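You operate a simulated robot arm through the tools that you are given. There is no shell and no other tool.

You run a simulated robot arm. Do the job below in one go: nothing can be reset, and whatever is moved stays where it is left.

JOB
Close the discs drawer. Then put the white cup on the top of the grey cabinet away on the left end of the table. Then take the black dauber and put it on the yellow sign. Then turn the dial knob of the row 8 meter to 1. Then shut the seals drawer. Then take the clear cup from the steel table top and leave it on the yellow disc there. Then take the grey rag and leave it on the blue disc on the top of the side table. Then take the nut driver on the steel table top and put it away on the top of the grey cabinet. Then push the middle drawer of the blue cabinet shut. Then put the holed paddle on the top of the grey cabinet. Then close the tools drawer. Then take the row card and leave it on the front of the seed bench. Then turn the black knob to 2. Then fetch the hand brush and set it on the wooden bench top. Then take the green brush labelled "corn" from the wooden bench top and put it on top of the fine filter there. Keep to this order. Set down upright: black dauber, clear cup.

The check looks at the end state, three seconds after you hand in, the way a careful person would. Anything else that was tipped, shoved, dropped, spilled or broken makes it a failure. Lids that push on must go on centred and level and be pressed home; caps that screw on are set level and turned clockwise until they are tight.

ROBOT AND FRAMES
A 6-joint arm with a two-finger gripper on a trunk, on a base that moves. Base frame: it is fixed to the floor where the robot stands at the start and does not move with it; the origin is under the middle of the robot, x ahead of it, y to its left, z up. Units: mm, degrees, N and s.
It reaches about 1298 mm from its shoulder. Its first joint turns from -149.0 to 149.0 degrees. Places, roughly: black dauber (4x4x8 cm) [1400, -200, 900]; black knob [-700, 1000, 1000]; blue disc [3250, 2250, 750]; clear cup [250, 1500, 1000]; dial knob of the row 8 meter [1600, -100, 1000]; discs drawer [1000, -200, 600]; fine filter [-1500, -1000, 1000]; front of the seed bench (164x25 cm) [2640, 1000, 860]; green brush [-1250, -1000, 750]; grey rag [200, 1900, 900]; hand brush (24x4x8 cm) [-800, 1400, 900]; holed paddle [2750, 1000, 750]; left end of the table [-700, 1300, 900]; middle drawer of the blue cabinet [2700, 2400, 600]; nut driver (5x5x13 cm) [600, 2500, 900]; row card [-500, 1000, 1000]; seals drawer [1500, 300, 600]; tools drawer [1500, 300, 800]; top of the grey cabinet [1400, -200, 900]; white cup [1250, -250, 1000]; wooden bench top [-1300, -900, 900]; yellow disc [0, 1500, 1000]; yellow sign [3500, 2250, 750]. Payload 1.57 kg.
The tool frame sits at the grasp point between the pads (the TCP): z along the fingers, y along the line on which they close. The tips reach 21 mm beyond it. The gripper opens to 70 mm; its body begins 50 mm behind the TCP.
Orientation is that of the tool frame in the base frame, as a unit quaternion [x, y, z, w]. With the fingers straight down and closing along the base's y, the tool's x points along the base's -x, its y along +y and its z along -z.

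CONTROLS
- The arm moves only by the tool jog_arm. Its argument "moves" is a list that holds one entry, the list of rows, each a list of 6 numbers: the shift along the tool's x, y, z in mm, then the turn, a rotation vector about the tool's x, y, z in rad. In form: [[[dx, dy, dz, ax, ay, az], ...]]. A call has 1 to 20 rows; each row shifts and turns the commanded pose from where the row before left it, along the tool's axes as they then stand. "jaw" is the gripper command, from -1 (fully open) to 1 (shut), values between in proportion, set as the call begins (left out, the last holds). Rows are played at 5 a second. More than 50 mm and 8.6 degrees between two rows, or a gripper value outside its range, and nothing of the call is played. Where a pose cannot be reached the arm comes as near as it can. A force on the tool above 40 N (or 10 N above the force at the start of the call, whichever is more), or a blocked arm, ends the call early, and 0.2 s more pass. The fingers move at their own pace (about 103.7 mm/s each) and stop on an object; they squeeze with about 30 N. The grip force told is the motor's: it shows also when the fingers shut on nothing. Time passes only in rows, and 0.2 s behind the last, so rows that do not move let the fingers close. The reply holds the time, the measured pose of the TCP, the force on the tool along the base axes, the opening and the grip force, in the units named above and with some noise, with the torque about the TCP (base axes, N m) and any sound that the robot's microphone picked up.
- Cameras (640 x 400 px; columns grow to the right, rows downward): "scene" is now at [8.8, 148.1, 1882.3]; the picture's right is [-0.36, -0.93, 0.00], its down [-0.87, 0.34, -0.36] and it looks along [0.34, -0.13, -0.93] (base axes); focal length 214 px, centre (320, 200). "wrist" rides on the gripper at [79, 4, -81] in the tool frame; the picture's right is [-0.05, 1.00, 0.00], its down [-0.67, -0.04, -0.74] and it looks along [-0.74, -0.04, 0.67] (tool axes); focal length 256 px, centre (320, 200).
- snapshot(camera): a new picture of that camera. It takes no simulated time.
- slide_trunk(by): slides the trunk up (or, below 0, down) by that many mm; the arm and the scene camera ride with it, the base frame stays. It gives what a move gives, with no picture.
- base_move(legs): drives the robot by 1 to 6 legs, each [ahead, turn to the left] in mm and degrees, along the robot's own axes; the way and the turn of a leg run together, so that a leg with both is an arc; at most 1500 mm and 180 degrees a leg. The arm and the cameras ride along, it lands a little off, and it stops where it bumps. It gives what a move gives.
- head_to(pan, tilt): turns the head with the scene camera to pan (to the left, within 155 degrees either way) and tilt (down, from -29 to 69), counted from straight ahead of the robot. It gives what a move gives.
- pixel_to_xyz(camera, pixels): for up to 12 pixels [column, row] of the newest picture of that camera ("zoom" is the newest enlarged one), the place [x, y, z] in the base frame of the surface seen there, good to about 2 mm. It takes no simulated time.
- close_up(camera, box): a new picture of the part [left, top, right, bottom] of that camera's present view, enlarged. It takes no simulated time.
- sign_off(): hands the job in; it is judged then, once.

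Unless the task says otherwise, let go and move clear before handing in.

The tools are called after "Request:" as name(argument=value, ...) on one line, values as JSON. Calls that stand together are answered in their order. jog_arm: Moves the arm, as the interface text tells. Its arguments: {"type":"object","properties":{"moves":{"type":"array"},"jaw":{"type":"number"}},"required":["moves"]} The other tools are called the same way: slide_trunk (by) moves the trunk up or down; base_move (legs) drives the base; head_to (pan, tilt) turns the head that bears the scene camera; snapshot (camera) takes a picture; pixel_to_xyz (camera, pixels) gives the place of the surface under pixels of a picture; close_up (camera, box) takes an enlarged picture of a part of a camera's view; sign_off () hands the job in.

At the start:

```text
time: 0.0
eef_pos: [898.5, 257.9, 1244.4]
orientation: [-0.005, 1.0, 0.0, 0.0]
force: [0.5, 0.9, 0.4]
ft_torque: [0.0, -0.03, 0.02]
finger_gap: 70.0
grasp_force: 0.1
trunk travel left (down, up): [-926.0, 44.0]
robot x, y, heading: [0.2, -4.0, -0.1]
head pan, tilt (commanded): [-21.1, 68.8]
```

scene: 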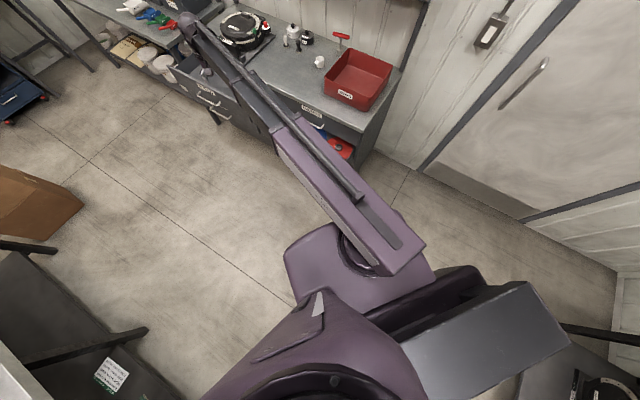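
wrist: 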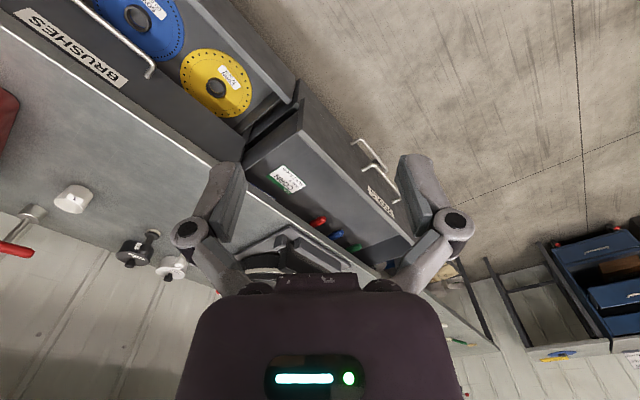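

The first pictures show a grey cabinet ahead-right with drawers open (wrist pixels around 215,85 show discs in a drawer). I'll look around with the head before acting.

Request:
head_to(pan=0, tilt=30)

Request:
snapshot(camera="scene")

Request:
head_to(pan=60, tilt=30)

Request:
snapshot(camera="scene")

Request:
head_to(pan=120, tilt=30)

Request:
snapshot(camera="scene")

Request:
head_to(pan=-150, tilt=30)

Request:
snapshot(camera="scene")

Request:
head_to(pan=-60, tilt=30)

Request:
snapshot(camera="scene")

```text
time: 1.1
eef_pos: [899.2, 259.4, 1244.6]
orientation: [-0.006, 1.0, 0.0, 0.0]
force: [-0.1, 0.1, 0.0]
ft_torque: [0.01, -0.02, 0.01]
finger_gap: 69.8
grasp_force: 0.1
trunk travel left (down, up): [-926.0, 44.0]
robot x, y, heading: [2.2, -4.4, -0.1]
head pan, tilt (commanded): [0.0, 30.0]
```

```text
taken
```

scene: 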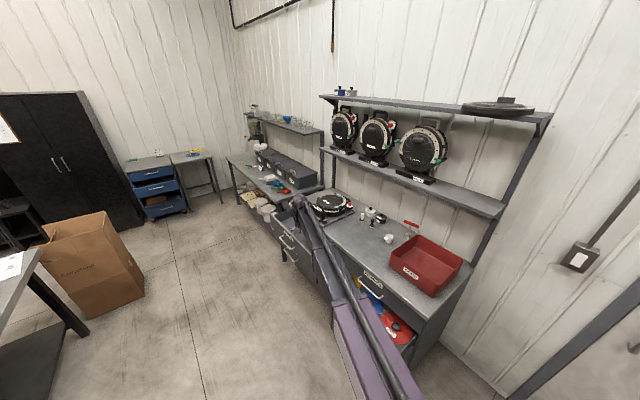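

```text
time: 2.4
eef_pos: [899.0, 258.6, 1244.2]
orientation: [-0.004, 1.0, 0.001, 0.0]
force: [0.5, 1.1, -0.4]
ft_torque: [0.03, -0.02, 0.03]
finger_gap: 70.3
grasp_force: 0.1
trunk travel left (down, up): [-926.0, 44.0]
robot x, y, heading: [0.2, -4.7, -0.1]
head pan, tilt (commanded): [60.0, 30.0]
```

```text
taken
```

scene: 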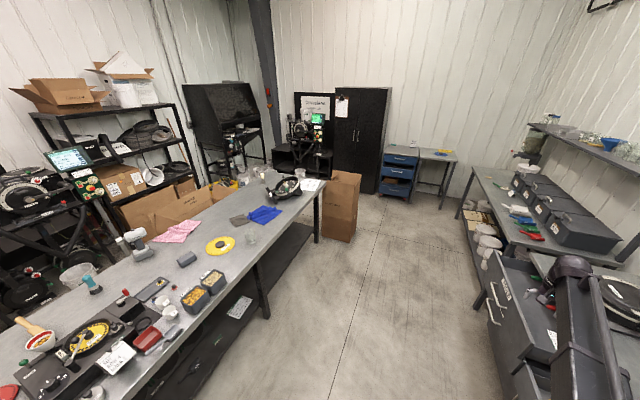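

```text
time: 3.6
eef_pos: [898.7, 258.9, 1244.5]
orientation: [-0.006, 1.0, -0.001, 0.0]
force: [-0.7, -0.1, -0.4]
ft_torque: [0.02, -0.03, 0.01]
finger_gap: 69.9
grasp_force: 0.0
trunk travel left (down, up): [-926.0, 44.0]
robot x, y, heading: [-2.8, -3.5, 0.1]
head pan, tilt (commanded): [120.0, 30.0]
```

```text
taken
```

scene: 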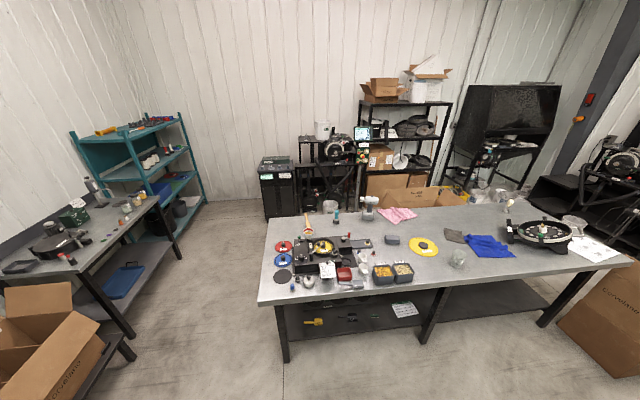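

```text
time: 7.4
eef_pos: [898.2, 258.7, 1244.3]
orientation: [-0.005, 1.0, 0.0, -0.001]
force: [-0.2, 0.3, -0.7]
ft_torque: [-0.02, -0.02, 0.01]
finger_gap: 70.0
grasp_force: 0.1
trunk travel left (down, up): [-926.0, 44.0]
robot x, y, heading: [3.5, -1.8, -0.1]
head pan, tilt (commanded): [-150.0, 30.0]
```

```text
taken
```

scene: 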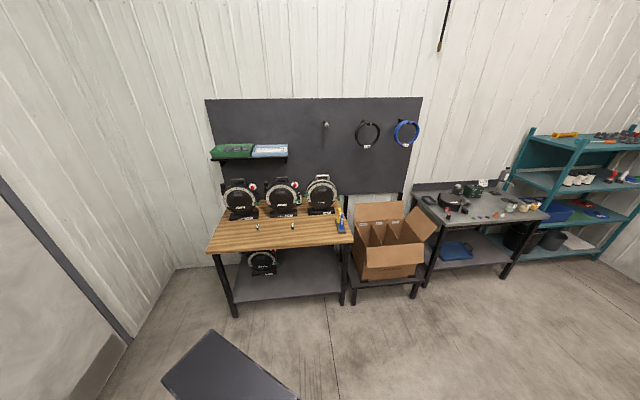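

```text
time: 9.0
eef_pos: [897.6, 259.3, 1244.2]
orientation: [-0.005, 1.0, 0.0, -0.001]
force: [1.2, 0.3, -0.1]
ft_torque: [0.0, 0.03, 0.01]
finger_gap: 69.9
grasp_force: 0.1
trunk travel left (down, up): [-926.0, 44.0]
robot x, y, heading: [1.2, -1.4, 0.2]
head pan, tilt (commanded): [-60.0, 30.0]
```

```text
taken
```

scene: 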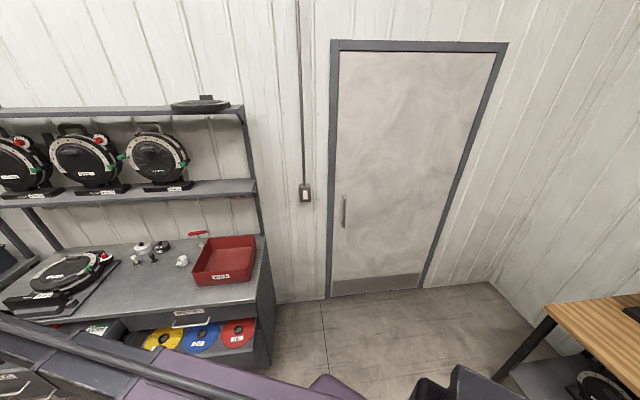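

The overview shows the grey cabinet to the front right, the big steel table to the left, a seed bench further ahead-left, a blue cabinet/side table at the far corner and a wooden bench behind. Now I'll look at the grey cabinet in detail.

Request:
head_to(pan=-10, tilt=40)

Request:
snapshot(camera="scene")

Request:
close_up(camera="scene", box=[200, 80, 480, 255])

Request:
close_up(camera="wrist", box=[0, 0, 640, 400])

```text
time: 10.2
eef_pos: [898.0, 258.1, 1244.8]
orientation: [-0.006, 1.0, 0.001, 0.0]
force: [-0.2, -0.6, 0.1]
ft_torque: [0.02, -0.01, 0.03]
finger_gap: 70.1
grasp_force: 0.0
trunk travel left (down, up): [-926.0, 44.0]
robot x, y, heading: [2.8, -6.4, -0.1]
head pan, tilt (commanded): [-10.0, 40.0]
```

```text
taken
```

scene: 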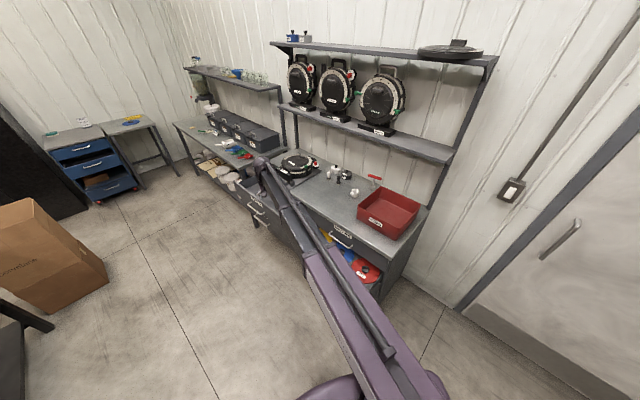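

```text
2.29 times, centred on (340, 168) of scene
```

zoom: 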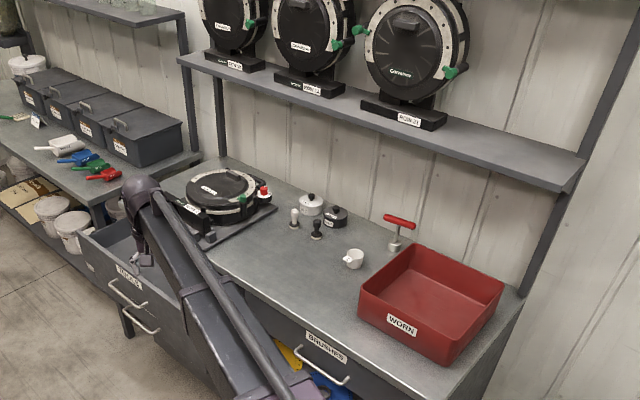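

```text
1.00 times, centred on (320, 200) of wrist (not enlarged: the box is as wide or as high as the picture)
```

zoom: 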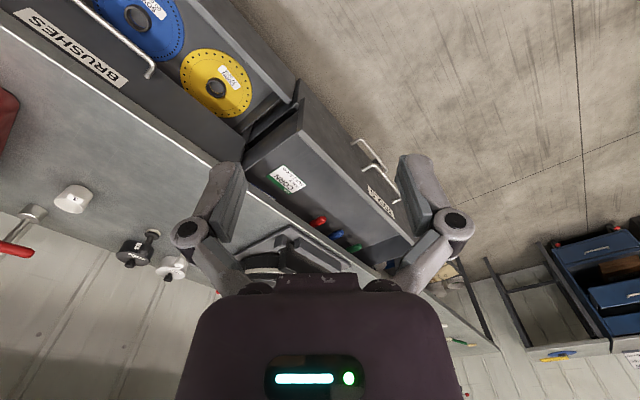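

The zoom shows the white cup at (353,259), dauber at (316,228) next to a white stamp at (294,218), and the drawers. I'll measure the key places.

Request:
pixel_to_xyz(camera="zoom", pixels=[[83, 186], [250, 76]])

Request:
close_up(camera="scene", box=[200, 80, 480, 255])

Request:
pixel_to_xyz(camera="zoom", pixels=[[353, 259], [316, 235], [294, 215], [450, 395], [520, 300], [300, 240], [400, 300], [265, 160], [230, 250], [320, 350], [336, 377], [120, 288]])

```text
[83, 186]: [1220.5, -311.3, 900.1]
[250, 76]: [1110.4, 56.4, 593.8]
```

```text
2.29 times, centred on (340, 168) of scene
```

zoom: 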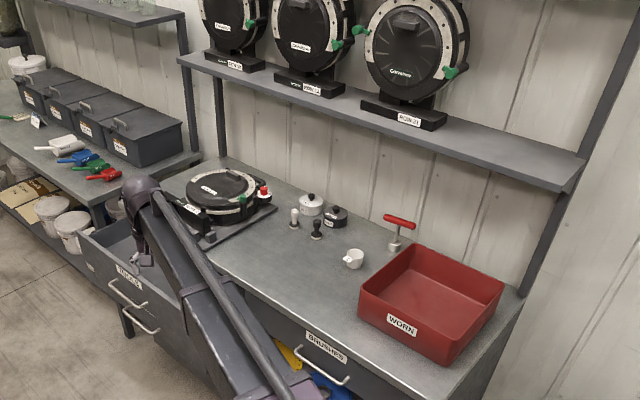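

```text
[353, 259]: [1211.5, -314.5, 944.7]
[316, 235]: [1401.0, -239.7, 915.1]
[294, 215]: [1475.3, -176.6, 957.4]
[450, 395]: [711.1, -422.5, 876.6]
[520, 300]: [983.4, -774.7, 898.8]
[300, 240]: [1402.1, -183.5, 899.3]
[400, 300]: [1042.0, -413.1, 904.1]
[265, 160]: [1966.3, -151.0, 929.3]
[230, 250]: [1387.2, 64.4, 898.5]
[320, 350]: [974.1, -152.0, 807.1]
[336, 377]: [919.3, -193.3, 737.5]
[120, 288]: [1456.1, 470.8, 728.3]
```

Request:
snapshot(camera="wrist")

Request:
pixel_to_xyz(camera="wrist", pixels=[[205, 160], [5, 30], [215, 165], [300, 80], [200, 8], [215, 85], [270, 118], [120, 90], [245, 160], [300, 105], [405, 240], [310, 195]])

Request:
pixel_to_xyz(camera="wrist", pixels=[[130, 40], [370, 155], [395, 190], [70, 50], [385, 210], [380, 178], [243, 130], [140, 180], [75, 198], [145, 240], [170, 265], [290, 255]])

```text
taken
```

wrist: 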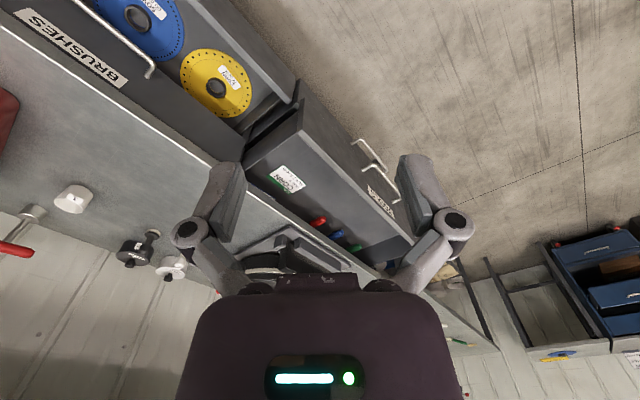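

```text
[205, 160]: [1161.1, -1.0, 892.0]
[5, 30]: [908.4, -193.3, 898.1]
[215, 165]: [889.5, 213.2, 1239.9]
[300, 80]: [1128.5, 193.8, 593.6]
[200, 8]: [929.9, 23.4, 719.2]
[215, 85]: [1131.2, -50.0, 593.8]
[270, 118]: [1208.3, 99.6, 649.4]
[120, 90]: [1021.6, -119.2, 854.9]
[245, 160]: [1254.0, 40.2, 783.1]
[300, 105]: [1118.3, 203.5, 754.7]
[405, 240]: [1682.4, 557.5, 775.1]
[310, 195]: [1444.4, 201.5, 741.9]
```

```text
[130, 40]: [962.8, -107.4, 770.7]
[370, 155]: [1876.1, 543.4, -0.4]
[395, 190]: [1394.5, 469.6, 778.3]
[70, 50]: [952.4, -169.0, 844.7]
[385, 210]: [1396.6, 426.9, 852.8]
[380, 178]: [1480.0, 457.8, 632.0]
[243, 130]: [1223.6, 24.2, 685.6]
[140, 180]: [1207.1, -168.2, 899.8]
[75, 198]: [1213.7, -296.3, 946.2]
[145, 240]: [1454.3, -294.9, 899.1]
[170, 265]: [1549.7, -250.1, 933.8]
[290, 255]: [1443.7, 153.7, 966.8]
```

The cabinet front runs at about 37° in the base frame, and the discs drawer is open about 16 cm. I'll look at my own arm and base to learn the shoulder location and footprint.

Request:
head_to(pan=0, tilt=69)

Request:
snapshot(camera="scene")

Request:
pixel_to_xyz(camera="scene", pixels=[[320, 390], [320, 340], [320, 300], [400, 350], [480, 350], [240, 390], [560, 350], [300, 100], [260, 50]])

Request:
head_to(pan=-110, tilt=69)

Request:
snapshot(camera="scene")

Request:
pixel_to_xyz(camera="scene", pixels=[[320, 390], [320, 340], [320, 300], [400, 350], [480, 350], [240, 390], [560, 350], [300, 100], [260, 50]])

Request:
head_to(pan=110, tilt=69)

Request:
snapshot(camera="scene")

Request:
pixel_to_xyz(camera="scene", pixels=[[320, 390], [320, 340], [320, 300], [400, 350], [480, 350], [240, 390], [560, 350], [300, 100], [260, 50]])

```text
time: 11.2
eef_pos: [898.3, 258.3, 1245.6]
orientation: [-0.005, 1.0, 0.001, 0.0]
force: [0.7, 0.1, -0.1]
ft_torque: [-0.01, -0.02, -0.02]
finger_gap: 70.0
grasp_force: 0.1
trunk travel left (down, up): [-926.0, 44.0]
robot x, y, heading: [1.3, -5.4, -0.0]
head pan, tilt (commanded): [0.0, 68.8]
```

```text
taken
```

scene: 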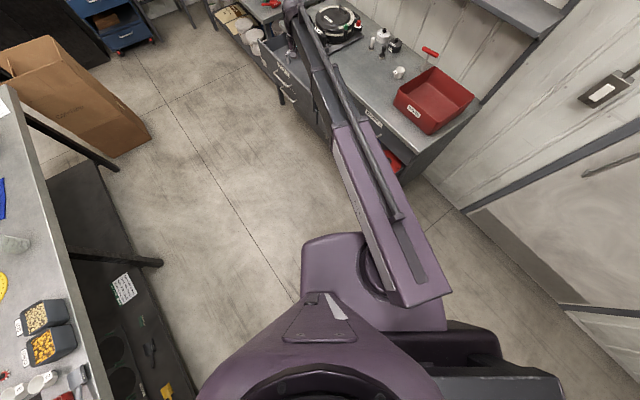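

```text
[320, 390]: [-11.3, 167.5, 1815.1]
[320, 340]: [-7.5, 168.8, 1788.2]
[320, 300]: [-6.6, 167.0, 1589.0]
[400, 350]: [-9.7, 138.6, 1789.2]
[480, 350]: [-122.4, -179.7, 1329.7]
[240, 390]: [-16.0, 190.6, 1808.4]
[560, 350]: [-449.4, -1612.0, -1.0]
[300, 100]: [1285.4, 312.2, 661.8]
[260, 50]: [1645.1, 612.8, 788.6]
```

```text
time: 13.0
eef_pos: [898.9, 259.0, 1244.6]
orientation: [-0.005, 1.0, 0.0, 0.0]
force: [-0.1, 0.4, -0.3]
ft_torque: [0.04, 0.0, -0.01]
finger_gap: 70.2
grasp_force: 0.0
trunk travel left (down, up): [-926.0, 44.0]
robot x, y, heading: [-1.5, -5.3, -0.0]
head pan, tilt (commanded): [-110.0, 68.8]
```

```text
taken
```

scene: 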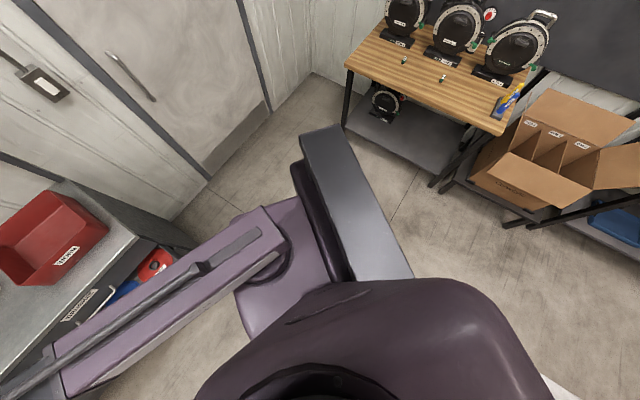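

```text
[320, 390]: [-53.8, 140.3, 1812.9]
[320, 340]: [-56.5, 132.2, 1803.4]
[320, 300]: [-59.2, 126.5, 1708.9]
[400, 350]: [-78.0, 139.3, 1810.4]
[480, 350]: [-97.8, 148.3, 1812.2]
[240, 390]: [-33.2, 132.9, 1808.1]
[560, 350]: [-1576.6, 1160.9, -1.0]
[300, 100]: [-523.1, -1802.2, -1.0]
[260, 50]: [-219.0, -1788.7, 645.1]
```

```text
time: 16.2
eef_pos: [898.8, 258.5, 1244.9]
orientation: [-0.005, 1.0, 0.0, 0.0]
force: [-0.6, -0.3, 0.2]
ft_torque: [-0.03, 0.0, -0.03]
finger_gap: 70.0
grasp_force: 0.1
trunk travel left (down, up): [-926.0, 44.0]
robot x, y, heading: [1.5, -4.4, -0.2]
head pan, tilt (commanded): [110.0, 68.8]
```

```text
taken
```

scene: 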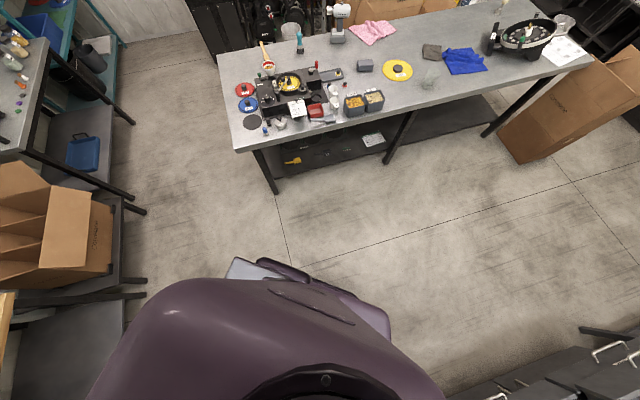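

```text
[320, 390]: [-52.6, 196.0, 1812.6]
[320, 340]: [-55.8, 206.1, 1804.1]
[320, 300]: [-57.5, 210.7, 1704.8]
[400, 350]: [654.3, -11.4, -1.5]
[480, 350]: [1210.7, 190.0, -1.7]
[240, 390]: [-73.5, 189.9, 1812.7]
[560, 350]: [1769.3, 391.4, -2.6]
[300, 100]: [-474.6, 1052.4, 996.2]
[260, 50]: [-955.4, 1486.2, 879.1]
```

Request:
head_to(pan=-20, tilt=69)

Request:
snapshot(camera="scene")

Request:
pixel_to_xyz(camera="scene", pixels=[[330, 245], [310, 270], [360, 240], [400, 230], [340, 200], [280, 130], [440, 290], [540, 300], [500, 370], [400, 300], [190, 30], [250, 90]])

```text
time: 18.3
eef_pos: [899.2, 258.8, 1243.6]
orientation: [-0.005, 1.0, 0.0, 0.0]
force: [0.3, 0.6, 0.2]
ft_torque: [-0.02, 0.01, -0.01]
finger_gap: 69.9
grasp_force: 0.0
trunk travel left (down, up): [-926.0, 44.0]
robot x, y, heading: [1.9, -5.4, -0.1]
head pan, tilt (commanded): [-20.0, 68.8]
```

```text
taken
```

scene: 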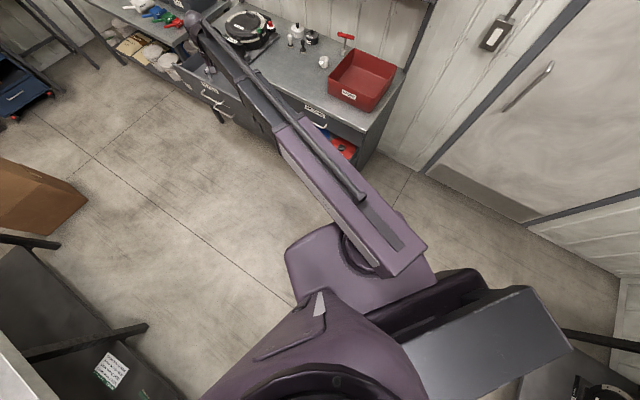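

```text
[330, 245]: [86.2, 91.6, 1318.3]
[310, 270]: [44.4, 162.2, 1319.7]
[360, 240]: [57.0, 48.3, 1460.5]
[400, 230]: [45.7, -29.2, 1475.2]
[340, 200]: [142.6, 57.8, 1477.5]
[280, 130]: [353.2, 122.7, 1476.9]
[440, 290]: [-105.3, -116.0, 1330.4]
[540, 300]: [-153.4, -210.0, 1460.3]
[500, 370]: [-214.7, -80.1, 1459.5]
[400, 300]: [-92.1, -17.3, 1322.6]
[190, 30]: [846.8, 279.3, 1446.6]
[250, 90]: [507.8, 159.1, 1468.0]
```

The arm is mounted about over the base centre at z≈1400. Next I'll measure the steel table's edges and items to plan the floor space.

Request:
head_to(pan=85, tilt=45)

Request:
snapshot(camera="scene")

Request:
close_up(camera="scene", box=[0, 100, 240, 250])

Request:
close_up(camera="scene", box=[200, 30, 440, 180])

```text
time: 20.1
eef_pos: [897.5, 258.6, 1244.2]
orientation: [-0.004, 1.0, -0.001, 0.0]
force: [0.1, -0.2, 0.0]
ft_torque: [-0.01, 0.02, 0.0]
finger_gap: 70.0
grasp_force: 0.0
trunk travel left (down, up): [-926.0, 44.0]
robot x, y, heading: [1.1, -3.0, 0.1]
head pan, tilt (commanded): [85.0, 45.0]
```

```text
taken
```

scene: 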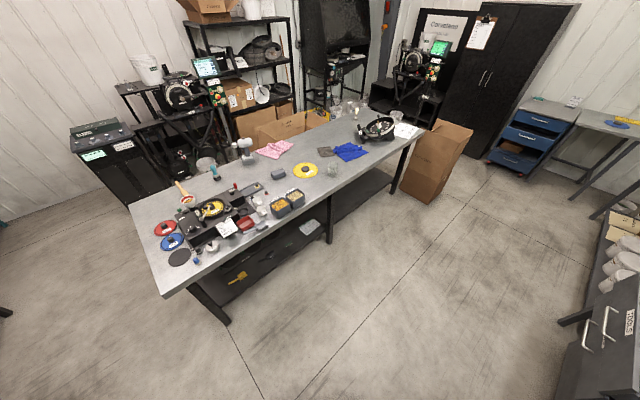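

```text
2.67 times, centred on (120, 175) of scene
```

zoom: 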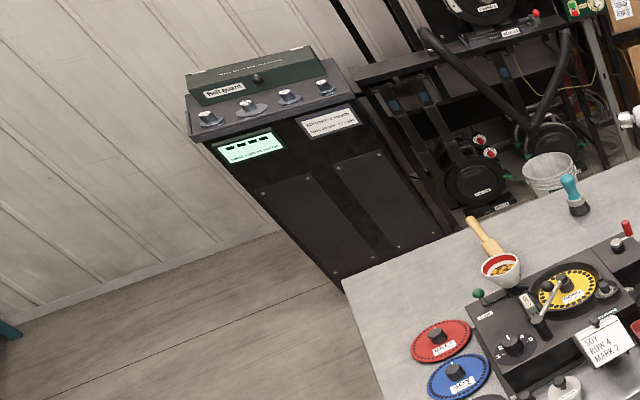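

```text
2.67 times, centred on (320, 105) of scene
```

zoom: 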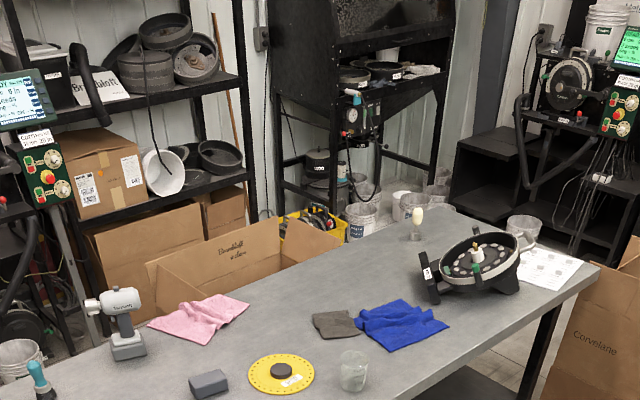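

Request:
pixel_to_xyz(camera="scene", pixels=[[168, 292], [132, 207], [300, 213], [380, 160], [200, 282], [425, 132], [220, 322], [305, 170], [331, 168], [325, 151], [350, 152], [180, 257]])

Request:
pixel_to_xyz(camera="zoom", pixels=[[417, 215], [417, 235], [353, 370], [333, 325], [280, 370], [520, 370], [598, 270], [210, 380], [128, 340], [470, 320], [230, 340], [415, 330]])

Request:
head_to(pan=30, tilt=45)

Request:
snapshot(camera="scene")

Request:
close_up(camera="scene", box=[160, 20, 400, 170])

```text
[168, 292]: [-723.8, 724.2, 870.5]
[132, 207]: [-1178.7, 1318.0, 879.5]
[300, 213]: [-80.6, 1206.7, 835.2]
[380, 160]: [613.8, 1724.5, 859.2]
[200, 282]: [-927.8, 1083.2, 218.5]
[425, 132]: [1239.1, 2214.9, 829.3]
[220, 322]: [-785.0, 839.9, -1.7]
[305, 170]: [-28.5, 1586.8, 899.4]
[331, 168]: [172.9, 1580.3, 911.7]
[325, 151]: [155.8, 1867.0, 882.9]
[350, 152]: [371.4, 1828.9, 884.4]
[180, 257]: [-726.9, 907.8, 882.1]
```

```text
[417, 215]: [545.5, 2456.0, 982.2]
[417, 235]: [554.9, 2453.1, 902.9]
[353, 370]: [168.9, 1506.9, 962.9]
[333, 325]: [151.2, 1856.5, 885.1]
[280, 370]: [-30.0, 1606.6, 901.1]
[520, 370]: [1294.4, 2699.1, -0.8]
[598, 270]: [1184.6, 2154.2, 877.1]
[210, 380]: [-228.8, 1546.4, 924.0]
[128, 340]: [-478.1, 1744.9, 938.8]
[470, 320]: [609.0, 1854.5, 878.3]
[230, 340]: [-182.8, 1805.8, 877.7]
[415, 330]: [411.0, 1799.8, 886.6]
```

```text
time: 21.4
eef_pos: [898.2, 258.4, 1244.6]
orientation: [-0.005, 1.0, -0.001, 0.0]
force: [0.4, 0.2, 0.0]
ft_torque: [0.03, 0.03, 0.0]
finger_gap: 70.0
grasp_force: 0.0
trunk travel left (down, up): [-926.0, 44.0]
robot x, y, heading: [1.0, -4.1, 0.1]
head pan, tilt (commanded): [30.0, 45.0]
```

```text
taken
```

scene: 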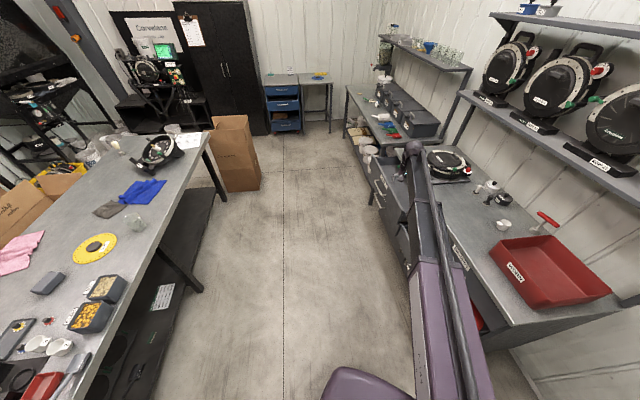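

```text
2.67 times, centred on (280, 95) of scene
```

zoom: 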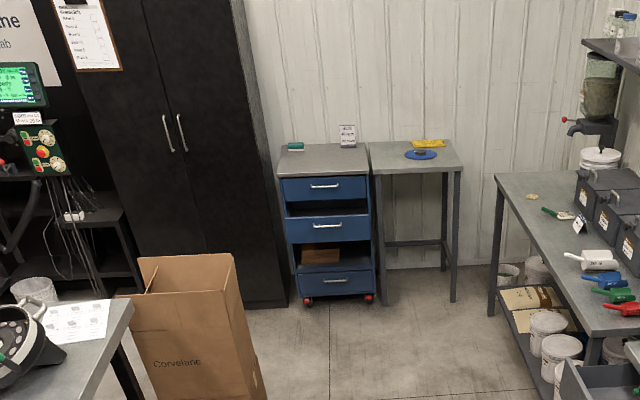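

The room runs at 36.87° to the base frame (table near edge fits exactly), giving an aisle ~1.7 m wide. I'll retract the arm before driving.

Request:
jog_arm(moves=[[[40, -25, 0, 0, 0, 0], [40, -25, 0, 0, 0, 0], [40, -25, 0, 0, 0, 0], [40, -25, 0, 0, 0, 0], [40, -25, 0, 0, 0, 0], [40, -25, 0, 0, 0, 0], [40, -25, 0, 0, 0, 0], [40, -25, 0, 0, 0, 0]]], jaw=1)

```text
time: 23.2
eef_pos: [578.4, 56.1, 1244.5]
orientation: [-0.005, 1.0, 0.0, 0.001]
force: [0.4, 0.4, 0.2]
ft_torque: [0.02, -0.01, -0.01]
finger_gap: 0.1
grasp_force: 28.6
trunk travel left (down, up): [-926.0, 44.0]
robot x, y, heading: [4.0, -2.9, -0.2]
head pan, tilt (commanded): [30.0, 45.0]
```

The arm is retracted to x=578. Now I drive to the aisle in front of the cabinet and turn to face it.

Request:
base_move(legs=[[0, 39], [800, 0], [0, -92.1]])

Request:
head_to(pan=0, tilt=55)

Request:
snapshot(camera="scene")

Request:
snapshot(camera="wrist")

```text
time: 36.8
eef_pos: [1003.2, 77.5, 1244.2]
orientation: [0.439, 0.898, -0.001, -0.001]
force: [1.2, 0.2, -0.9]
ft_torque: [-0.02, 0.02, 0.02]
finger_gap: 0.0
grasp_force: 28.8
trunk travel left (down, up): [-926.0, 44.0]
robot x, y, heading: [572.6, 473.1, -52.1]
head pan, tilt (commanded): [30.0, 45.0]
```

```text
time: 37.8
eef_pos: [1002.9, 78.8, 1245.3]
orientation: [0.439, 0.898, 0.001, 0.0]
force: [0.3, 0.8, 0.8]
ft_torque: [0.0, 0.02, -0.02]
finger_gap: 0.0
grasp_force: 28.7
trunk travel left (down, up): [-926.0, 44.0]
robot x, y, heading: [572.2, 476.8, -52.4]
head pan, tilt (commanded): [0.0, 55.0]
```

```text
taken
```

scene: 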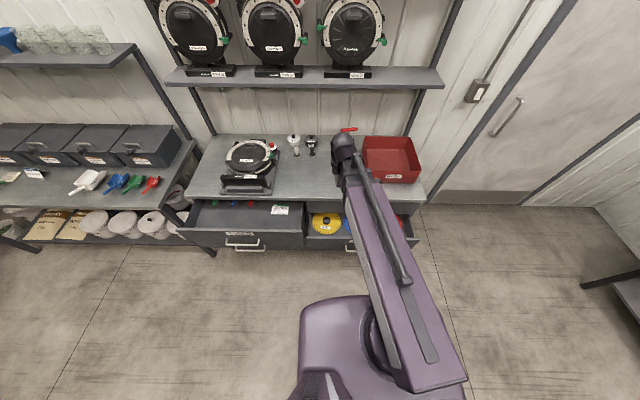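

```text
taken
```

wrist: 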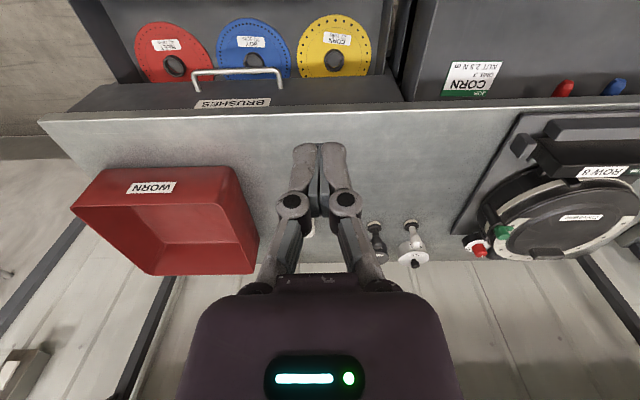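

Request:
close_up(camera="scene", box=[180, 110, 440, 272])

Request:
pixel_to_xyz(camera="wrist", pixels=[[333, 62], [247, 60], [172, 65], [200, 75], [275, 72], [92, 10], [400, 60], [310, 225], [376, 228], [412, 255], [480, 247], [508, 235]])

Request:
pixel_to_xyz(camera="zoom", pixels=[[310, 300], [390, 320], [290, 310], [420, 325], [560, 330], [330, 318], [135, 310], [150, 325], [165, 343], [280, 290]])

```text
2.46 times, centred on (310, 191) of scene
```

zoom: 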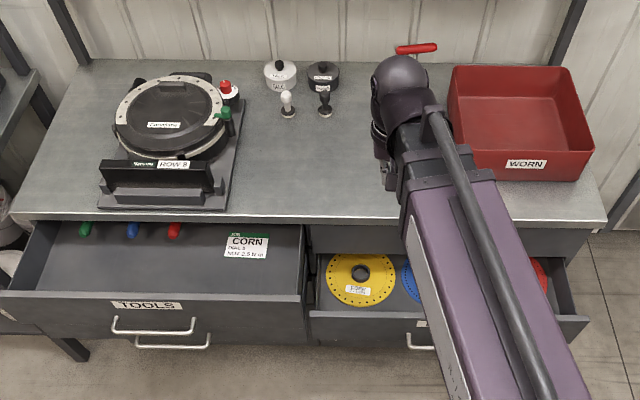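

```text
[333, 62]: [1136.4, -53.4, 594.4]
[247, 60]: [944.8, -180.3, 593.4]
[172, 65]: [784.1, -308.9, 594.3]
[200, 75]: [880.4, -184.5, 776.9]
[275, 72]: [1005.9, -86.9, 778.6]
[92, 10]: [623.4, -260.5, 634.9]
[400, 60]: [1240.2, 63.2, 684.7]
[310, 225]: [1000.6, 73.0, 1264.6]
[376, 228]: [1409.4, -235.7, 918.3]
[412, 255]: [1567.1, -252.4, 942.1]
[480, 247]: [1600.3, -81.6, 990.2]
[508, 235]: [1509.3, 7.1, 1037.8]
```

```text
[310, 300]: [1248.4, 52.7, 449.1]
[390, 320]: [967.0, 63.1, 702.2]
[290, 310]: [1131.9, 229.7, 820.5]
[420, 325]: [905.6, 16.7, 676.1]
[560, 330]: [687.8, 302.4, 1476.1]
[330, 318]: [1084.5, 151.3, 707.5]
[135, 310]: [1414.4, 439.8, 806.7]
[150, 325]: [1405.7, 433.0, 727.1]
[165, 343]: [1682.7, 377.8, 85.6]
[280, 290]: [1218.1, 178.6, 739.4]
```

The discs drawer's front panel face is at q≈-530 in room coordinates (z up to 707), with the wrist at z 1244. I'll back off 200 mm, pitch the gripper horizontal and lower the trunk for a push.

Request:
base_move(legs=[[-200, -0.8]])

Request:
jog_arm(moves=[[[0, 0, 0, 0, -0.1428, 0], [0, 0, 0, 0, -0.1428, 0], [0, 0, 0, 0, -0.1428, 0], [0, 0, 0, 0, -0.1428, 0], [0, 0, 0, 0, -0.1428, 0], [0, 0, 0, 0, -0.1428, 0], [0, 0, 0, 0, -0.1428, 0], [0, 0, 0, 0, -0.1428, 0], [0, 0, 0, 0, -0.1428, 0], [0, 0, 0, 0, -0.1428, 0], [0, 0, 0, 0, -0.1428, 0]]], jaw=1)

```text
time: 39.6
eef_pos: [875.1, 231.4, 1244.8]
orientation: [0.446, 0.895, -0.001, 0.0]
force: [0.1, 0.4, -0.2]
ft_torque: [0.0, 0.0, -0.02]
finger_gap: 0.0
grasp_force: 29.0
trunk travel left (down, up): [-926.0, 44.0]
robot x, y, heading: [444.9, 636.5, -53.2]
head pan, tilt (commanded): [0.0, 55.0]
```

```text
time: 42.0
eef_pos: [979.2, 147.8, 1431.1]
orientation: [0.314, 0.634, -0.313, 0.634]
force: [-0.6, -0.4, -0.4]
ft_torque: [-0.03, 0.05, 0.0]
finger_gap: 0.0
grasp_force: 28.8
out of reach, approached as far as the arm can: row 2, 3, 4, 5, 6, 7, 8, 9, 10, 11
trunk travel left (down, up): [-926.0, 44.0]
robot x, y, heading: [447.7, 629.3, -53.5]
head pan, tilt (commanded): [0.0, 55.0]
```

The gripper is now horizontal, pointing at the cabinet, at z=1431 and p≈872, q≈-469. I'll lower the trunk to bring it level with the discs drawer front.

Request:
slide_trunk(by=-775)

Request:
snapshot(camera="wrist")

Request:
snapshot(camera="scene")

```text
refused: -775 is not a number from -400 to 400
```

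```text
taken
```

wrist: 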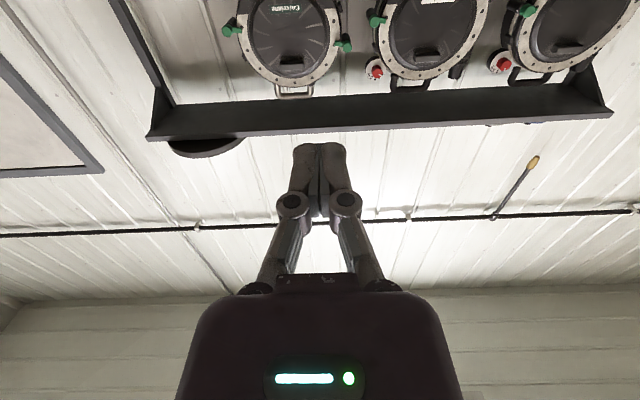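

```text
taken
```

scene: 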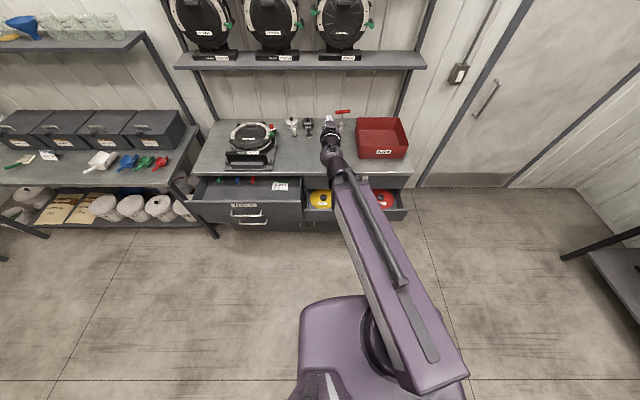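

Request:
slide_trunk(by=-400)

Request:
slide_trunk(by=-375)

Request:
snapshot(camera="wrist")

Request:
snapshot(camera="scene")

```text
time: 45.8
eef_pos: [977.4, 148.5, 1030.8]
orientation: [0.315, 0.634, -0.315, 0.633]
force: [0.5, -0.3, 0.1]
ft_torque: [0.02, 0.04, 0.0]
finger_gap: 0.0
grasp_force: 28.7
trunk travel left (down, up): [-526.0, 444.0]
robot x, y, heading: [444.1, 630.2, -53.2]
head pan, tilt (commanded): [0.0, 55.0]
```

```text
time: 49.4
eef_pos: [977.0, 148.1, 656.1]
orientation: [0.315, 0.634, -0.314, 0.632]
force: [0.8, -0.2, 1.0]
ft_torque: [-0.02, -0.01, -0.05]
finger_gap: 0.3
grasp_force: 28.5
trunk travel left (down, up): [-151.0, 819.0]
robot x, y, heading: [444.1, 632.3, -53.5]
head pan, tilt (commanded): [0.0, 55.0]
```

```text
taken
```

wrist: 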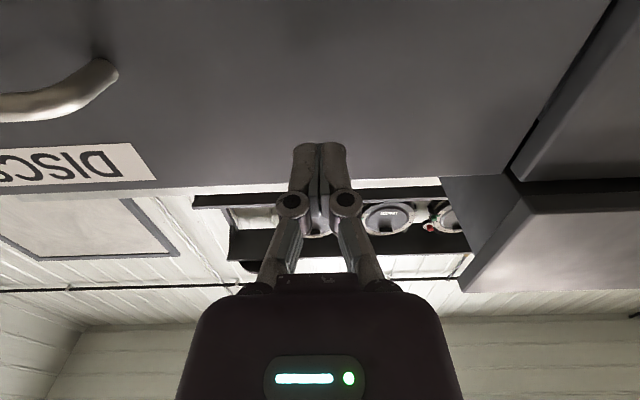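

```text
taken
```

scene: 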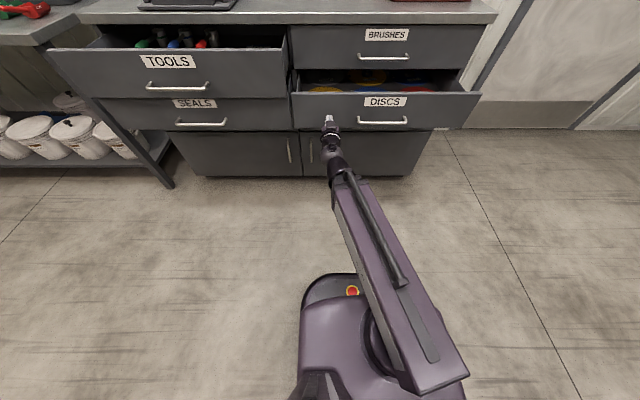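

The lowered head shows the DISCS panel with the fingertip at (330,120), left of its handle. I'll measure the panel faces before pushing.

Request:
pixel_to_xyz(camera="scene", pixels=[[330, 50], [440, 50], [310, 110], [440, 110], [100, 70], [250, 80], [130, 110], [260, 110], [200, 103], [330, 276], [382, 123], [204, 124]])

```text
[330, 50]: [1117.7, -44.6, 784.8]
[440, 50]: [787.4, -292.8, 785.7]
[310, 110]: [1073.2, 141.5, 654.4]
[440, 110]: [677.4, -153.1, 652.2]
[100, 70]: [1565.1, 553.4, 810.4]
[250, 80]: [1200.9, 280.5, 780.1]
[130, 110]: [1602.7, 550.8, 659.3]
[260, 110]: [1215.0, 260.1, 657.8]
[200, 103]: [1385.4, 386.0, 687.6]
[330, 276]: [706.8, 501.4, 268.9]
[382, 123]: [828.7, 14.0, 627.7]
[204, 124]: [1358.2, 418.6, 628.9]
```

The panel needs to travel from q=-530 to the flush line q=-706 (like BRUSHES). I push straight ahead along tool z.

Request:
jog_arm(moves=[[[0, 0, 20, 0, 0, 0], [0, 0, 15, 0, 0, 0], [0, 0, 10, 0, 0, 0], [0, 0, 10, 0, 0, 0], [0, 0, 10, 0, 0, 0], [0, 0, 10, 0, 0, 0], [0, 0, 10, 0, 0, 0], [0, 0, 10, 0, 0, 0], [0, 0, 10, 0, 0, 0], [0, 0, 10, 0, 0, 0], [0, 0, 10, 0, 0, 0], [0, 0, 10, 0, 0, 0], [0, 0, 10, 0, 0, 0], [0, 0, 10, 0, 0, 0], [0, 0, 10, 0, 0, 0], [0, 0, 10, 0, 0, 0], [0, 0, 10, 0, 0, 0], [0, 0, 10, 0, 0, 0], [0, 0, 10, 0, 0, 0], [0, 0, 10, 0, 0, 0]]])

Request:
snapshot(camera="scene")

```text
time: 53.6
eef_pos: [1110.1, -23.2, 655.7]
orientation: [0.314, 0.633, -0.314, 0.633]
force: [-0.4, -0.5, 0.3]
ft_torque: [0.0, 0.03, -0.01]
finger_gap: 0.0
grasp_force: 28.3
trunk travel left (down, up): [-151.0, 819.0]
robot x, y, heading: [449.4, 633.6, -53.3]
head pan, tilt (commanded): [0.0, 55.0]
```

```text
taken
```

scene: 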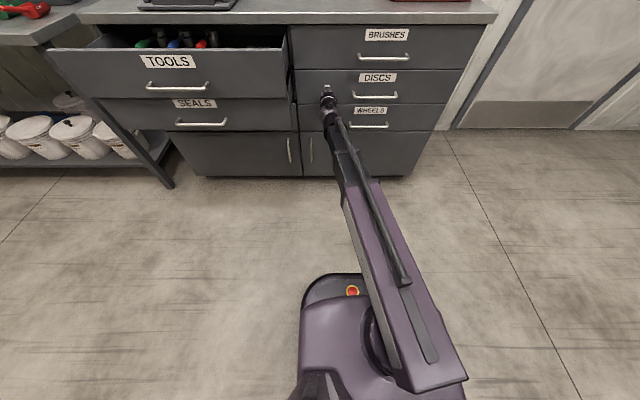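

The drawer is nearly flush; I'll press a bit more to feel the stop.

Request:
jog_arm(moves=[[[0, 0, 2, 0, 0, 0], [0, 0, 2, 0, 0, 0], [0, 0, 2, 0, 0, 0], [0, 0, 2, 0, 0, 0], [0, 0, 2, 0, 0, 0]]])

Request:
snapshot(camera="scene")

Request:
pixel_to_xyz(camera="scene", pixels=[[430, 85], [310, 80], [430, 50], [430, 120], [310, 50], [345, 90]])

```text
time: 54.8
eef_pos: [1112.7, -26.5, 654.7]
orientation: [0.314, 0.634, -0.313, 0.633]
force: [-2.1, 3.8, -1.0]
ft_torque: [0.05, 0.03, -0.05]
finger_gap: 0.1
grasp_force: 28.5
trunk travel left (down, up): [-151.0, 819.0]
robot x, y, heading: [449.8, 631.4, -53.3]
head pan, tilt (commanded): [0.0, 55.0]
stopped in row 5: the force on the tool passed its limit at 45 N (the readings are from after the stop); the commanded pose is now the measured one
```

```text
taken
```

scene: 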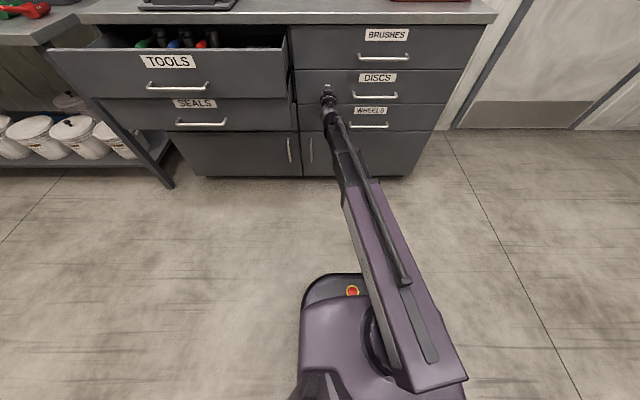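

```text
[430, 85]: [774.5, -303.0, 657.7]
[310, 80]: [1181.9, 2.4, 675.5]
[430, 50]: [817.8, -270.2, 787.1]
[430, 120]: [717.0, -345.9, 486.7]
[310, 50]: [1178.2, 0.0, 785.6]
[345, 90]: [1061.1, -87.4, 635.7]
```

The DISCS panel now sits at q=-707, flush with BRUSHES. I retract and raise the trunk.

Request:
jog_arm(moves=[[[0, 0, -40, 0, 0, 0], [0, 0, -40, 0, 0, 0], [0, 0, -40, 0, 0, 0], [0, 0, -30, 0, 0, 0]]])

Request:
slide_trunk(by=400)

Request:
slide_trunk(by=400)

Request:
jog_arm(moves=[[[0, 0, 0, 0, 0.1428, 0], [0, 0, 0, 0, 0.1428, 0], [0, 0, 0, 0, 0.1428, 0], [0, 0, 0, 0, 0.1428, 0], [0, 0, 0, 0, 0.1428, 0], [0, 0, 0, 0, 0.1428, 0], [0, 0, 0, 0, 0.1428, 0], [0, 0, 0, 0, 0.1428, 0], [0, 0, 0, 0, 0.1428, 0], [0, 0, 0, 0, 0.1428, 0], [0, 0, 0, 0, 0.1428, 0]]], jaw=-1)

```text
time: 55.8
eef_pos: [1020.2, 92.8, 656.0]
orientation: [0.314, 0.634, -0.314, 0.633]
force: [-0.6, 0.0, -0.3]
ft_torque: [-0.04, -0.03, 0.02]
finger_gap: 0.0
grasp_force: 28.6
trunk travel left (down, up): [-151.0, 819.0]
robot x, y, heading: [448.1, 630.9, -53.2]
head pan, tilt (commanded): [0.0, 55.0]
```

```text
time: 59.6
eef_pos: [1020.9, 93.2, 1055.3]
orientation: [0.313, 0.634, -0.313, 0.634]
force: [0.2, -0.6, -0.2]
ft_torque: [0.03, 0.0, 0.01]
finger_gap: 0.0
grasp_force: 28.3
trunk travel left (down, up): [-551.0, 419.0]
robot x, y, heading: [447.0, 632.8, -53.2]
head pan, tilt (commanded): [0.0, 55.0]
```

```text
time: 63.5
eef_pos: [1021.5, 93.5, 1454.9]
orientation: [0.314, 0.634, -0.314, 0.633]
force: [-0.8, -0.2, -0.3]
ft_torque: [0.02, -0.01, -0.01]
finger_gap: 0.0
grasp_force: 28.5
trunk travel left (down, up): [-951.0, 19.0]
robot x, y, heading: [444.7, 633.6, -53.4]
head pan, tilt (commanded): [0.0, 55.0]
```

```text
time: 65.9
eef_pos: [1020.5, 90.6, 1268.8]
orientation: [0.444, 0.896, 0.001, -0.002]
force: [0.5, -0.5, -0.2]
ft_torque: [0.0, -0.02, 0.0]
finger_gap: 69.9
grasp_force: 0.0
out of reach, approached as far as the arm can: row 1, 2, 3, 4, 5, 6, 7, 8, 9, 10
trunk travel left (down, up): [-951.0, 19.0]
robot x, y, heading: [452.4, 634.2, -53.5]
head pan, tilt (commanded): [0.0, 55.0]
```

The arm came back to fingers-down at z=1269, but the reply flags reach limits, so I'll test vertical motion freedom with a small downward and upward jog.

Request:
jog_arm(moves=[[[0, 0, 40, 0, 0, 0], [0, 0, 40, 0, 0, 0], [0, 0, 40, 0, 0, 0]]])

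Request:
jog_arm(moves=[[[0, 0, -40, 0, 0, 0], [0, 0, -40, 0, 0, 0], [0, 0, -40, 0, 0, 0], [0, 0, -40, 0, 0, 0], [0, 0, -40, 0, 0, 0]]])

```text
time: 66.7
eef_pos: [1020.7, 92.2, 1269.4]
orientation: [0.445, 0.896, 0.001, -0.001]
force: [0.4, -0.5, 0.5]
ft_torque: [-0.02, -0.01, 0.0]
finger_gap: 69.7
grasp_force: 0.1
out of reach, approached as far as the arm can: row 1, 2, 3
trunk travel left (down, up): [-951.0, 19.0]
robot x, y, heading: [445.8, 633.4, -53.3]
head pan, tilt (commanded): [0.0, 55.0]
```

```text
time: 67.9
eef_pos: [1020.4, 91.8, 1270.3]
orientation: [0.444, 0.896, 0.001, -0.001]
force: [0.3, 1.0, 0.2]
ft_torque: [-0.03, 0.02, 0.0]
finger_gap: 70.1
grasp_force: 0.0
out of reach, approached as far as the arm can: row 1, 2, 3, 4, 5
trunk travel left (down, up): [-951.0, 19.0]
robot x, y, heading: [445.9, 629.4, -53.1]
head pan, tilt (commanded): [0.0, 55.0]
```

Vertical motion with the arm is impossible (SCARA-like arm), so height comes from the trunk. Let me look at the cabinet top and measure the shelf before driving closer.

Request:
head_to(pan=0, tilt=45)

Request:
close_up(camera="scene", box=[160, 0, 480, 200])

Request:
pixel_to_xyz(camera="zoom", pixels=[[50, 185], [250, 190], [500, 190], [500, 180], [250, 230], [330, 280], [225, 300], [295, 305], [240, 320]])

```text
time: 68.6
eef_pos: [1021.5, 91.8, 1270.1]
orientation: [0.443, 0.896, 0.0, 0.0]
force: [0.5, -0.1, -0.1]
ft_torque: [-0.02, 0.0, 0.02]
finger_gap: 69.9
grasp_force: 0.1
trunk travel left (down, up): [-951.0, 19.0]
robot x, y, heading: [445.4, 636.6, -53.5]
head pan, tilt (commanded): [0.0, 45.0]
```

```text
2.00 times, centred on (320, 100) of scene
```

zoom: 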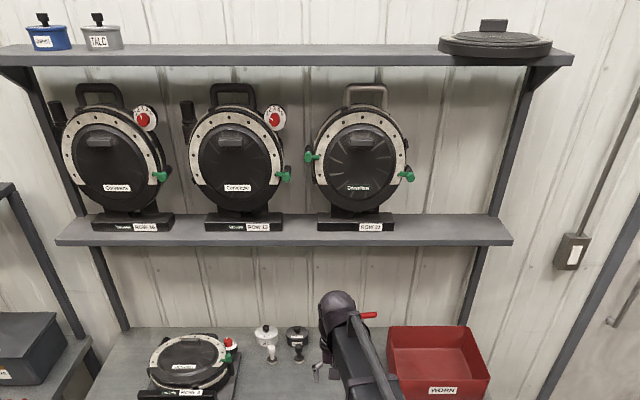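

```text
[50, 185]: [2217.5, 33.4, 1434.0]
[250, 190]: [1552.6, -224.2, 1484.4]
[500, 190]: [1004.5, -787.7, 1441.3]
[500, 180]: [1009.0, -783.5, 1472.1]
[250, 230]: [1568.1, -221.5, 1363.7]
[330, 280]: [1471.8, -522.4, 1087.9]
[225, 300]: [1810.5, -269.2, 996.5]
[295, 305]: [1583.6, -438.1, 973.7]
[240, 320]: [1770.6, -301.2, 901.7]
```

Request:
base_move(legs=[[270, 0.3]])

Request:
snapshot(camera="wrist")

Request:
snapshot(camera="scene")

```text
time: 70.8
eef_pos: [1191.0, -123.9, 1269.8]
orientation: [0.44, 0.898, 0.0, -0.001]
force: [0.7, 0.7, 1.0]
ft_torque: [0.04, 0.03, -0.01]
finger_gap: 70.3
grasp_force: 0.0
trunk travel left (down, up): [-951.0, 19.0]
robot x, y, heading: [611.9, 411.7, -52.5]
head pan, tilt (commanded): [0.0, 45.0]
```

```text
taken
```

wrist: 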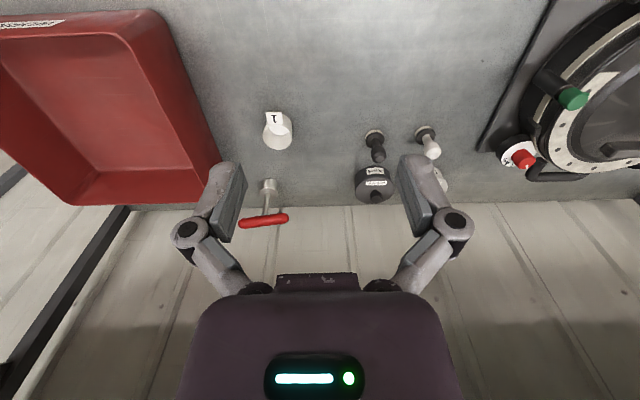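

```text
taken
```

scene: 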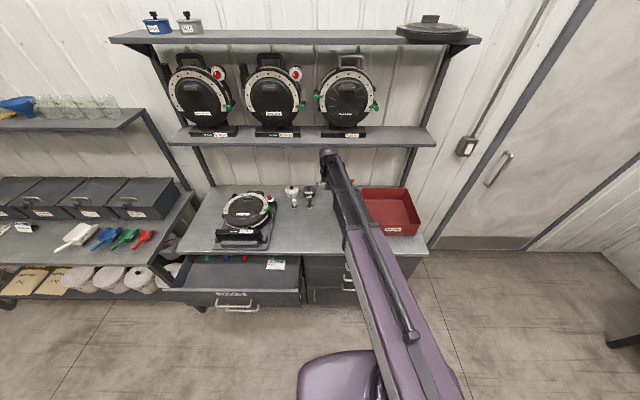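

The white cup sits at wrist pixels (277,130). I zoom in and measure it.

Request:
close_up(camera="wrist", box=[220, 90, 380, 190])

Request:
pixel_to_xyz(camera="zoom", pixels=[[230, 120], [230, 170], [230, 205], [195, 160], [270, 160], [180, 140], [280, 140], [240, 225], [225, 95], [160, 200]])

```text
4.00 times, centred on (300, 140) of wrist
```

zoom: 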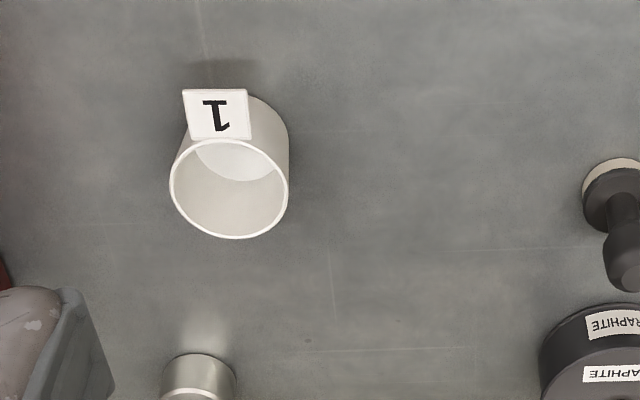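

```text
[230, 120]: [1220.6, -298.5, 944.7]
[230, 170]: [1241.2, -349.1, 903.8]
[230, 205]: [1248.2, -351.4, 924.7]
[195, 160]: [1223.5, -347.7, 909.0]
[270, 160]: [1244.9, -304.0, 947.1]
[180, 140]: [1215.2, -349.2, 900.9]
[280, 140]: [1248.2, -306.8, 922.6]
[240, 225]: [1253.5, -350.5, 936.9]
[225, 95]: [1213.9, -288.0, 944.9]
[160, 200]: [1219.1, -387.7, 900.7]
```

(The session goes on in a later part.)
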